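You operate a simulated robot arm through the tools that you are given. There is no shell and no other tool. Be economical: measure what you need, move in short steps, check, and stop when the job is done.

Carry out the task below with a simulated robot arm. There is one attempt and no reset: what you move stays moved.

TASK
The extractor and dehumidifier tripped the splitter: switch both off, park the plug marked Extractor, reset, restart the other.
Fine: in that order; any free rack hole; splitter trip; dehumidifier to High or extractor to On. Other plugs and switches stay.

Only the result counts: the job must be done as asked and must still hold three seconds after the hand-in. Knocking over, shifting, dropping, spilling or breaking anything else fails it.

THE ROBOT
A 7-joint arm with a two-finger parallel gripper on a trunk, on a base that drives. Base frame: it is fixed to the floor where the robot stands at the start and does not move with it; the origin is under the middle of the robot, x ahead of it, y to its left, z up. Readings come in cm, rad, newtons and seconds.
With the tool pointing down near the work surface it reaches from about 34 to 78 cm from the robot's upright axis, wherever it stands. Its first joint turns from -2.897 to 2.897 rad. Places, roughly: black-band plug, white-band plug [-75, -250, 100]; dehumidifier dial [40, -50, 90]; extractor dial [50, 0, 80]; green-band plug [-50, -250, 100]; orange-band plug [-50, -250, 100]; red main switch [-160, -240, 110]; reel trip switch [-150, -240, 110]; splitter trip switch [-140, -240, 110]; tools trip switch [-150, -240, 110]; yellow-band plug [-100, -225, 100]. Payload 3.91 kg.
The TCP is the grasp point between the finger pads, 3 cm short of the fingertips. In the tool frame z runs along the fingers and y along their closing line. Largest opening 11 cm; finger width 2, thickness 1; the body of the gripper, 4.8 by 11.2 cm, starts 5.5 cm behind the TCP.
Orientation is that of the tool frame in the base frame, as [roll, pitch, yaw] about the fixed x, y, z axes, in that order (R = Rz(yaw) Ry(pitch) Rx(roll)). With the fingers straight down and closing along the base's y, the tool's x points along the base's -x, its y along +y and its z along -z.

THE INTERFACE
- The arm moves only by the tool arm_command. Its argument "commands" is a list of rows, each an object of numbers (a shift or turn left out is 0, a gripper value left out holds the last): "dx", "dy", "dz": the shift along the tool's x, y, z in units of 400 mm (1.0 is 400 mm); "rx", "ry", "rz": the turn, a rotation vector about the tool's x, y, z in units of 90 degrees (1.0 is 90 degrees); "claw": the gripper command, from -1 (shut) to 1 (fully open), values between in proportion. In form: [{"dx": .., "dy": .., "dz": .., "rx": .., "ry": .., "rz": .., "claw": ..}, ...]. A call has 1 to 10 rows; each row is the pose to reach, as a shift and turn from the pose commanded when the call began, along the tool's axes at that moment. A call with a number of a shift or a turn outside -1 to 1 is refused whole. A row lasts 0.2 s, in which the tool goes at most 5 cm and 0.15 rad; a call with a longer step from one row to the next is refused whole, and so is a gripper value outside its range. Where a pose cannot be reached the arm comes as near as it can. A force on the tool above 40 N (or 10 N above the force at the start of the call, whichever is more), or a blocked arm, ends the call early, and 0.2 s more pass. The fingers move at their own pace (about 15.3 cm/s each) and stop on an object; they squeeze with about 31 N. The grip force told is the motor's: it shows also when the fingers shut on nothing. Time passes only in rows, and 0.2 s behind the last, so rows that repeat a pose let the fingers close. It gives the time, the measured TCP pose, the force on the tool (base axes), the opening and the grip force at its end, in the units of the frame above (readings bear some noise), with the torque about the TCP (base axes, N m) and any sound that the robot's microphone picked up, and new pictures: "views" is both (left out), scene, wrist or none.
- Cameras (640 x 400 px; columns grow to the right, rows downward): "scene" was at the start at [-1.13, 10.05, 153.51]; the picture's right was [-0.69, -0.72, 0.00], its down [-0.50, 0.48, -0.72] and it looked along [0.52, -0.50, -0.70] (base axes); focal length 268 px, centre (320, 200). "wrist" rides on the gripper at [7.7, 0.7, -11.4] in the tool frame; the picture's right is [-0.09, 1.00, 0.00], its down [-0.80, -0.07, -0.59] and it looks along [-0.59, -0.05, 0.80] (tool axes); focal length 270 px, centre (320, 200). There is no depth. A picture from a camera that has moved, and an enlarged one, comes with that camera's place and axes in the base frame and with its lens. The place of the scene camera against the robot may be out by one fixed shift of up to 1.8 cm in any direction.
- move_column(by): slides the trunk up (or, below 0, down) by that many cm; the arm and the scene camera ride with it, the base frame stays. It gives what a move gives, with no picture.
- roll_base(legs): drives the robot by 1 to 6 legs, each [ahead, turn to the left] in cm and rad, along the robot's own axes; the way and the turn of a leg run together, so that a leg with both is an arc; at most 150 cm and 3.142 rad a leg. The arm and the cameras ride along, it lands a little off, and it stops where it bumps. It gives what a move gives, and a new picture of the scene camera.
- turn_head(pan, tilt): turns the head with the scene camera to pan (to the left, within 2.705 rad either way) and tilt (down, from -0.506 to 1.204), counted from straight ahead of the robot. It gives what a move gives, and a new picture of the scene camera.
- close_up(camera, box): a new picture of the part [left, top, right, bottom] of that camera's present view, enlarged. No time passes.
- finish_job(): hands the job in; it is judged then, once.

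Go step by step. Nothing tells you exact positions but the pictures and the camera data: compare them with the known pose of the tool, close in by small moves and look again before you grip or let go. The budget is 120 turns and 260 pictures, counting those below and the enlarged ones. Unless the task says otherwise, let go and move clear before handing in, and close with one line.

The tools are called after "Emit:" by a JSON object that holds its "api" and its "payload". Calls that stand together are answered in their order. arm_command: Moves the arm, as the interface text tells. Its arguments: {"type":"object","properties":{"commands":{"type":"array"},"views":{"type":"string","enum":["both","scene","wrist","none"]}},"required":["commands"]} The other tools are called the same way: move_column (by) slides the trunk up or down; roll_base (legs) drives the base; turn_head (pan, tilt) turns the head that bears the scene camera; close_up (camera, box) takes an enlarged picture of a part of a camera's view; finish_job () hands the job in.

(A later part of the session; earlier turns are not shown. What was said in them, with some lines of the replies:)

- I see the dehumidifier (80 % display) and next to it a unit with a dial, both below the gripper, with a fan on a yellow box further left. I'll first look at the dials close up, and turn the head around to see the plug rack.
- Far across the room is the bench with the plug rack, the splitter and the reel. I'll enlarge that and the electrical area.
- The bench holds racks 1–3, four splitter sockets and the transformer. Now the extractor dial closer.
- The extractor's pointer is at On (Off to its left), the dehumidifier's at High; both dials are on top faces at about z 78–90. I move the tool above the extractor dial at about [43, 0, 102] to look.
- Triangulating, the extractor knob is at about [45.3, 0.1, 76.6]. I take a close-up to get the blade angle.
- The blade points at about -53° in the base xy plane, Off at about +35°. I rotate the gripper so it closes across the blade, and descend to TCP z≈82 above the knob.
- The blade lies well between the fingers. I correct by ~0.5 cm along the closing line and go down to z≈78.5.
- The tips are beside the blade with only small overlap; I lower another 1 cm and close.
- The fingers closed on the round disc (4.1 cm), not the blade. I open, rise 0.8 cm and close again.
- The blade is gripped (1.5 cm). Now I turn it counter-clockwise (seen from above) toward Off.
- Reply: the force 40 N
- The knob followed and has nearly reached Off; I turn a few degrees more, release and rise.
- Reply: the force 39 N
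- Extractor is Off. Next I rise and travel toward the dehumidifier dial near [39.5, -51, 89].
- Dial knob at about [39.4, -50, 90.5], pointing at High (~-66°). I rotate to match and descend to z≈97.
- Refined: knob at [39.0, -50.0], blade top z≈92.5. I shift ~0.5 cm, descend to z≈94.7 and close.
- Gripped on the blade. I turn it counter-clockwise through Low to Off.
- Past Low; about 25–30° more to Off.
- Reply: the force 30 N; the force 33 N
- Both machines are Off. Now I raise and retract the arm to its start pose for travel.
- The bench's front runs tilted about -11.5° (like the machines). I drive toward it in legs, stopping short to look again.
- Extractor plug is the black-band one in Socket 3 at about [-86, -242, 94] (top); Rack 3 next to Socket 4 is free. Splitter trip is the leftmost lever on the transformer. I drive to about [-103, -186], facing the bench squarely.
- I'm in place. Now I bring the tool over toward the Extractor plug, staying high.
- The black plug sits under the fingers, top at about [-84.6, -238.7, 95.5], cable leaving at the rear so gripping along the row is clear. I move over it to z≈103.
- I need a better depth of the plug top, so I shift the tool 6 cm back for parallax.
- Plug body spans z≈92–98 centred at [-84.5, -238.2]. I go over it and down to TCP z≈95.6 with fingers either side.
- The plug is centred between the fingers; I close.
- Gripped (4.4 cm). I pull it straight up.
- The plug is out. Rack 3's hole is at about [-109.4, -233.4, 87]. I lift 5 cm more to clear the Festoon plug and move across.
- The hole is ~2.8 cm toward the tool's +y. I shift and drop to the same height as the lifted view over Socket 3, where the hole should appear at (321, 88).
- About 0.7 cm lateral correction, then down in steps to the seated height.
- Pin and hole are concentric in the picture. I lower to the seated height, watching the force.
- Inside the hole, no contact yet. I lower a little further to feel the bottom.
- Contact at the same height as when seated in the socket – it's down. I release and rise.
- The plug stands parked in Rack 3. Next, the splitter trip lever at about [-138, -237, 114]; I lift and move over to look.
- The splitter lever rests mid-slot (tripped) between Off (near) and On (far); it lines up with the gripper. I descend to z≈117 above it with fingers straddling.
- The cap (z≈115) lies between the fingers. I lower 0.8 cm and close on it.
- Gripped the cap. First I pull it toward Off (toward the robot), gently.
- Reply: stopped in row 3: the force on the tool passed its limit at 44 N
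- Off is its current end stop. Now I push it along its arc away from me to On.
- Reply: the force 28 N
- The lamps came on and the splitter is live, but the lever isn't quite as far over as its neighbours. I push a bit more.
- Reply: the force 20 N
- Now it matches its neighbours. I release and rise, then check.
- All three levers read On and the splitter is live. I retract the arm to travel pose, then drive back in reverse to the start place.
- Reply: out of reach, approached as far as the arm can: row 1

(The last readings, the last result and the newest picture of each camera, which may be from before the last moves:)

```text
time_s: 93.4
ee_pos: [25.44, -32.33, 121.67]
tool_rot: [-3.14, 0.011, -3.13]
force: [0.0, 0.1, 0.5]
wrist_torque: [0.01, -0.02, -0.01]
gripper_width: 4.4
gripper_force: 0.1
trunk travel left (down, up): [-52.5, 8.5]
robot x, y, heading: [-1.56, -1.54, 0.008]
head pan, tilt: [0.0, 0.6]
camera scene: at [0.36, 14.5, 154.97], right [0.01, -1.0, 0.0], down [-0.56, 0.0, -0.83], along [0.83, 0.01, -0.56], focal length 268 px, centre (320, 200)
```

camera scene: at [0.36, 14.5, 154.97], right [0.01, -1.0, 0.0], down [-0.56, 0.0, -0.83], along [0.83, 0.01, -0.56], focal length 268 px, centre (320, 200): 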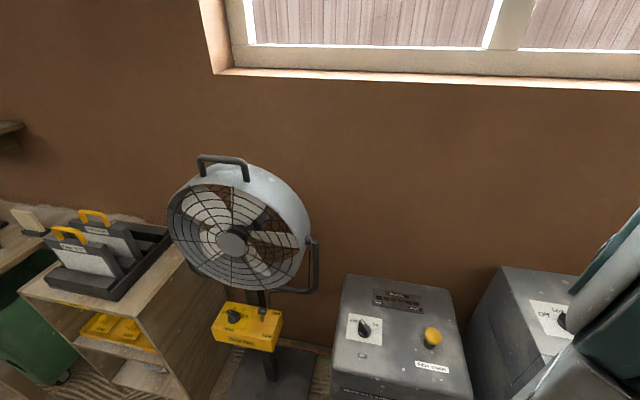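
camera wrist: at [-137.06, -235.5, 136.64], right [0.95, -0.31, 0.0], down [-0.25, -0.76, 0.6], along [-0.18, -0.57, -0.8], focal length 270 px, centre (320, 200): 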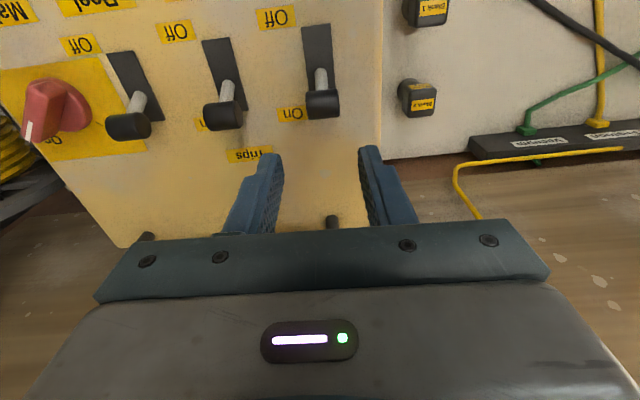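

Back at start. Now I bring the gripper over the dehumidifier dial, turned to match its Off position.

Emit:
{"api": "arm_command", "payload": {"commands": [{"dx": -0.068, "dy": -0.088, "rz": -0.063, "claw": 0}, {"dx": -0.137, "dy": -0.177, "rz": -0.126}, {"dx": -0.205, "dy": -0.265, "rz": -0.189}, {"dx": -0.274, "dy": -0.354, "rz": -0.252}, {"dx": -0.342, "dy": -0.442, "rz": -0.315}, {"dx": -0.342, "dy": -0.442, "dz": 0.117, "rz": -0.378}, {"dx": -0.342, "dy": -0.442, "dz": 0.234, "rz": -0.441}, {"dx": -0.342, "dy": -0.442, "dz": 0.351, "rz": -0.504}, {"dx": -0.342, "dy": -0.442, "dz": 0.467, "rz": -0.555}], "views": "wrist"}}

Emit:
{"api": "close_up", "payload": {"camera": "wrist", "box": [220, 50, 420, 210]}}

```text
time_s: 95.4
ee_pos: [39.72, -49.6, 103.22]
tool_rot: [-3.131, 0.004, -2.254]
force: [0.1, -0.3, 0.8]
wrist_torque: [0.02, -0.02, 0.01]
gripper_width: 5.5
gripper_force: 0.0
trunk travel left (down, up): [-52.5, 8.5]
robot x, y, heading: [-1.06, -1.03, 0.009]
head pan, tilt: [0.0, 0.6]
camera wrist: at [34.11, -55.32, 114.47], right [-0.72, 0.7, -0.01], down [0.55, 0.58, 0.6], along [0.42, 0.42, -0.8], focal length 270 px, centre (320, 200)
```

wrist: 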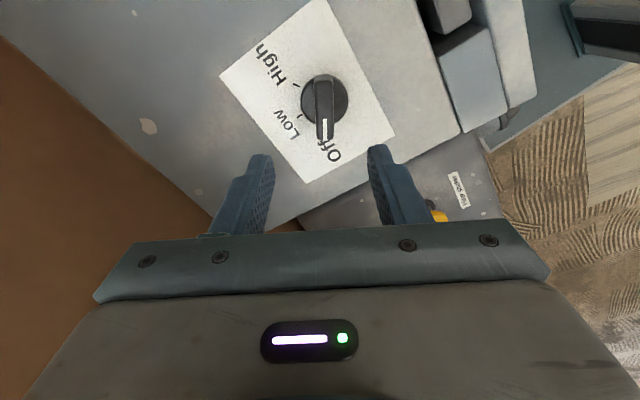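

```text
2.50 times, centred on (320, 130) of wrist
camera zoom: at [34.11, -55.32, 114.47], right [-0.72, 0.7, -0.01], down [0.55, 0.58, 0.6], along [0.42, 0.42, -0.8], focal length 676 px, centre (320, 375)
```

zoom: 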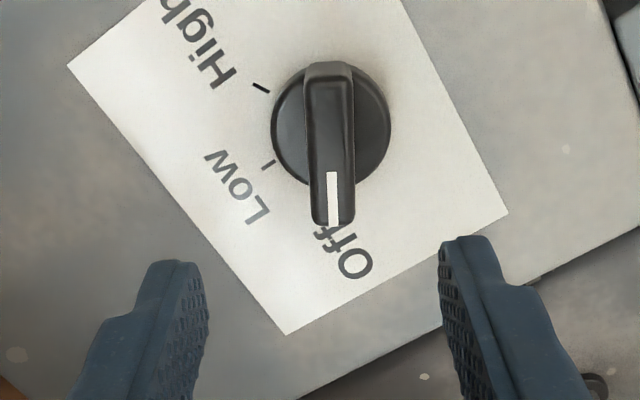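

Same relative geometry as before, 0.7 cm correction. I descend to z≈94.7 and close on the blade.

Emit:
{"api": "arm_command", "payload": {"commands": [{"dx": 0.0165, "dy": 0.0085, "dz": 0.1}, {"dx": 0.0165, "dy": 0.0085, "dz": 0.17}, {"dx": 0.0165, "dy": 0.0085, "dz": 0.213}, {"dx": 0.0165, "dy": 0.0085, "dz": 0.213, "claw": -1}, {"dx": 0.0165, "dy": 0.0085, "dz": 0.213, "claw": -1}, {"dx": 0.0165, "dy": 0.0085, "dz": 0.213, "claw": -1}], "views": "wrist"}}

```text
time_s: 96.8
ee_pos: [38.93, -50.24, 94.57]
tool_rot: [-3.133, 0.008, -2.258]
force: [-6.3, 8.1, -4.2]
wrist_torque: [0.51, 0.66, -0.81]
gripper_width: 1.51
gripper_force: 45.6
trunk travel left (down, up): [-52.5, 8.5]
robot x, y, heading: [-1.36, -0.99, 0.009]
head pan, tilt: [0.0, 0.6]
camera wrist: at [33.37, -55.75, 105.94], right [-0.71, 0.7, -0.01], down [0.56, 0.57, 0.6], along [0.42, 0.42, -0.8], focal length 270 px, centre (320, 200)
```

wrist: 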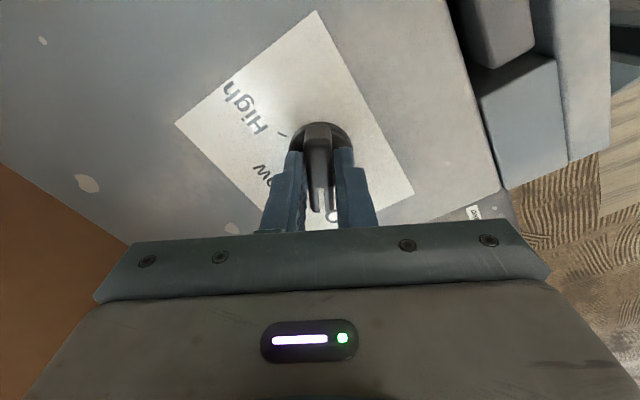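

Gripped. I turn clockwise through Low to High.

Emit:
{"api": "arm_command", "payload": {"commands": [{"rz": 0.092}, {"rz": 0.184}, {"rz": 0.276}, {"rz": 0.368}, {"rz": 0.46}, {"rz": 0.552}, {"rz": 0.644}, {"rz": 0.736}, {"rz": 0.828}, {"rz": 0.92}], "views": "none"}}

Emit:
{"api": "arm_command", "payload": {"commands": [{"rz": 0.092}, {"rz": 0.184}, {"rz": 0.276}, {"rz": 0.36}, {"rz": 0.4}], "views": "wrist"}}

```text
time_s: 99.0
ee_pos: [38.89, -49.76, 94.53]
tool_rot: [3.135, 0.008, 2.581]
force: [-22.2, 22.9, -5.5]
wrist_torque: [-0.57, 0.36, 0.02]
gripper_width: 1.47
gripper_force: 45.0
trunk travel left (down, up): [-52.5, 8.5]
robot x, y, heading: [-1.07, -1.37, 0.012]
head pan, tilt: [0.0, 0.6]
```

```text
time_s: 100.2
ee_pos: [38.91, -49.77, 94.67]
tool_rot: [3.133, 0.002, 1.95]
force: [-17.6, 24.6, -8.0]
wrist_torque: [-0.55, 0.94, -0.05]
gripper_width: 1.53
gripper_force: 44.0
trunk travel left (down, up): [-52.5, 8.5]
robot x, y, heading: [-1.24, -1.2, 0.003]
head pan, tilt: [0.0, 0.6]
camera wrist: at [36.63, -42.44, 105.99], right [0.96, 0.29, 0.01], down [0.23, -0.77, 0.6], along [0.18, -0.57, -0.8], focal length 270 px, centre (320, 200)
```

wrist: 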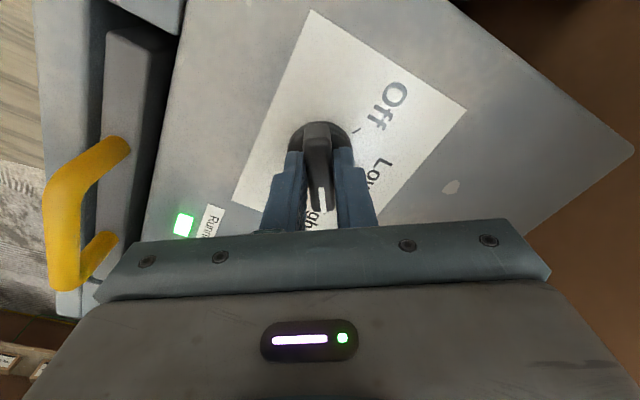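

The Running lamp is lit. A small nudge to the stop, then release and check.

Emit:
{"api": "arm_command", "payload": {"commands": [{"rz": 0.03}, {"rz": 0.03}], "views": "none"}}

Emit:
{"api": "arm_command", "payload": {"commands": [{"claw": 0}, {"claw": 0}, {"dz": -0.1}, {"dz": -0.2}, {"dz": -0.3}], "views": "wrist"}}

Emit:
{"api": "close_up", "payload": {"camera": "wrist", "box": [200, 30, 420, 210]}}

```text
time_s: 100.8
ee_pos: [38.86, -49.82, 94.58]
tool_rot: [3.133, 0.002, 1.907]
force: [-16.3, 26.9, -11.0]
wrist_torque: [-0.56, 0.89, -0.01]
gripper_width: 1.51
gripper_force: 45.4
trunk travel left (down, up): [-52.5, 8.5]
robot x, y, heading: [-1.4, -1.13, 0.007]
head pan, tilt: [0.0, 0.6]
```

```text
time_s: 102.0
ee_pos: [38.83, -50.3, 106.7]
tool_rot: [3.133, 0.003, 1.907]
force: [0.2, 0.5, 0.2]
wrist_torque: [0.0, 0.02, 0.0]
gripper_width: 5.47
gripper_force: 0.0
trunk travel left (down, up): [-52.5, 8.5]
robot x, y, heading: [-1.37, -0.82, 0.007]
head pan, tilt: [0.0, 0.6]
camera wrist: at [36.81, -42.73, 118.08], right [0.97, 0.24, 0.01], down [0.19, -0.78, 0.6], along [0.15, -0.58, -0.8], focal length 270 px, centre (320, 200)
```

wrist: 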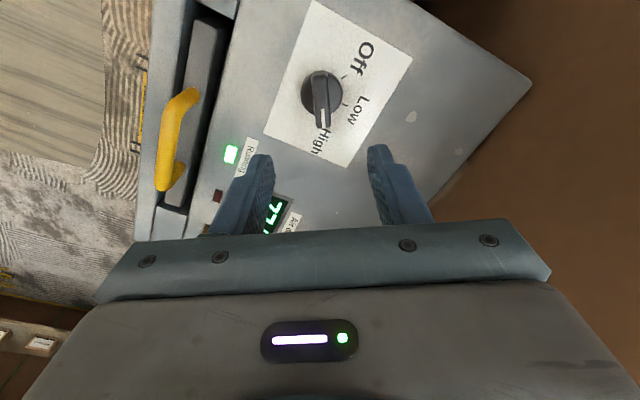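

```text
2.22 times, centred on (310, 120) of wrist
camera zoom: at [36.81, -42.73, 118.08], right [0.97, 0.24, 0.01], down [0.19, -0.78, 0.6], along [0.15, -0.58, -0.8], focal length 601 px, centre (342, 378)
```

zoom: 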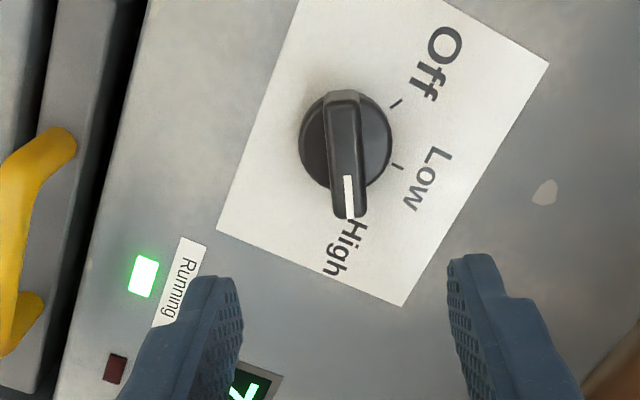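

High, Running lit, humidity falling. One last look across at the bench to check the splitter stays live and the plug parked.

Emit:
{"api": "turn_head", "payload": {"pan": -2.1, "tilt": 0.3}}

Emit:
{"api": "close_up", "payload": {"camera": "scene", "box": [180, 110, 380, 235]}}

```text
time_s: 104.0
ee_pos: [38.86, -50.18, 106.74]
tool_rot: [3.13, 0.005, 1.905]
force: [-0.7, 0.2, 0.6]
wrist_torque: [0.02, 0.04, 0.03]
gripper_width: 5.51
gripper_force: 0.1
trunk travel left (down, up): [-52.5, 8.5]
robot x, y, heading: [-1.48, -1.12, 0.01]
head pan, tilt: [-2.1, 0.3]
camera scene: at [-13.13, 6.37, 157.72], right [-0.87, 0.5, 0.0], down [0.15, 0.26, -0.96], along [-0.48, -0.83, -0.3], focal length 268 px, centre (320, 200)
```

scene: 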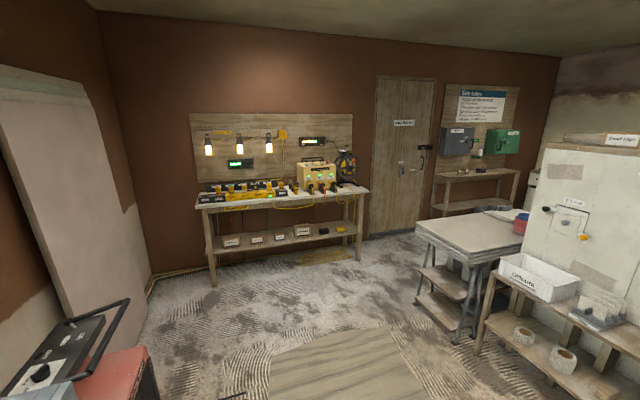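

```text
3.20 times, centred on (280, 172) of scene
camera zoom: at [-13.13, 6.37, 157.72], right [-0.87, 0.5, 0.0], down [0.15, 0.26, -0.96], along [-0.48, -0.83, -0.3], focal length 856 px, centre (448, 288)
```

zoom: 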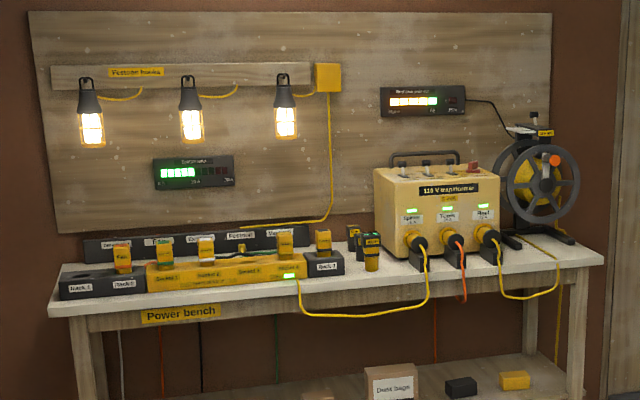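

Everything reads as asked: splitter live at half load, the Extractor plug in Rack 3, the dehumidifier running on High, and the gripper clear. I hand in.

Emit:
{"api": "finish_job", "payload": {}}

```text
The job is handed in.
```

I did the job in the order you gave: both machines off, the Extractor plug parked in Rack 3, the splitter reset, and the dehumidifier restarted on High. At the last look, the splitter was live and the dehumidifier's Running lamp was lit.
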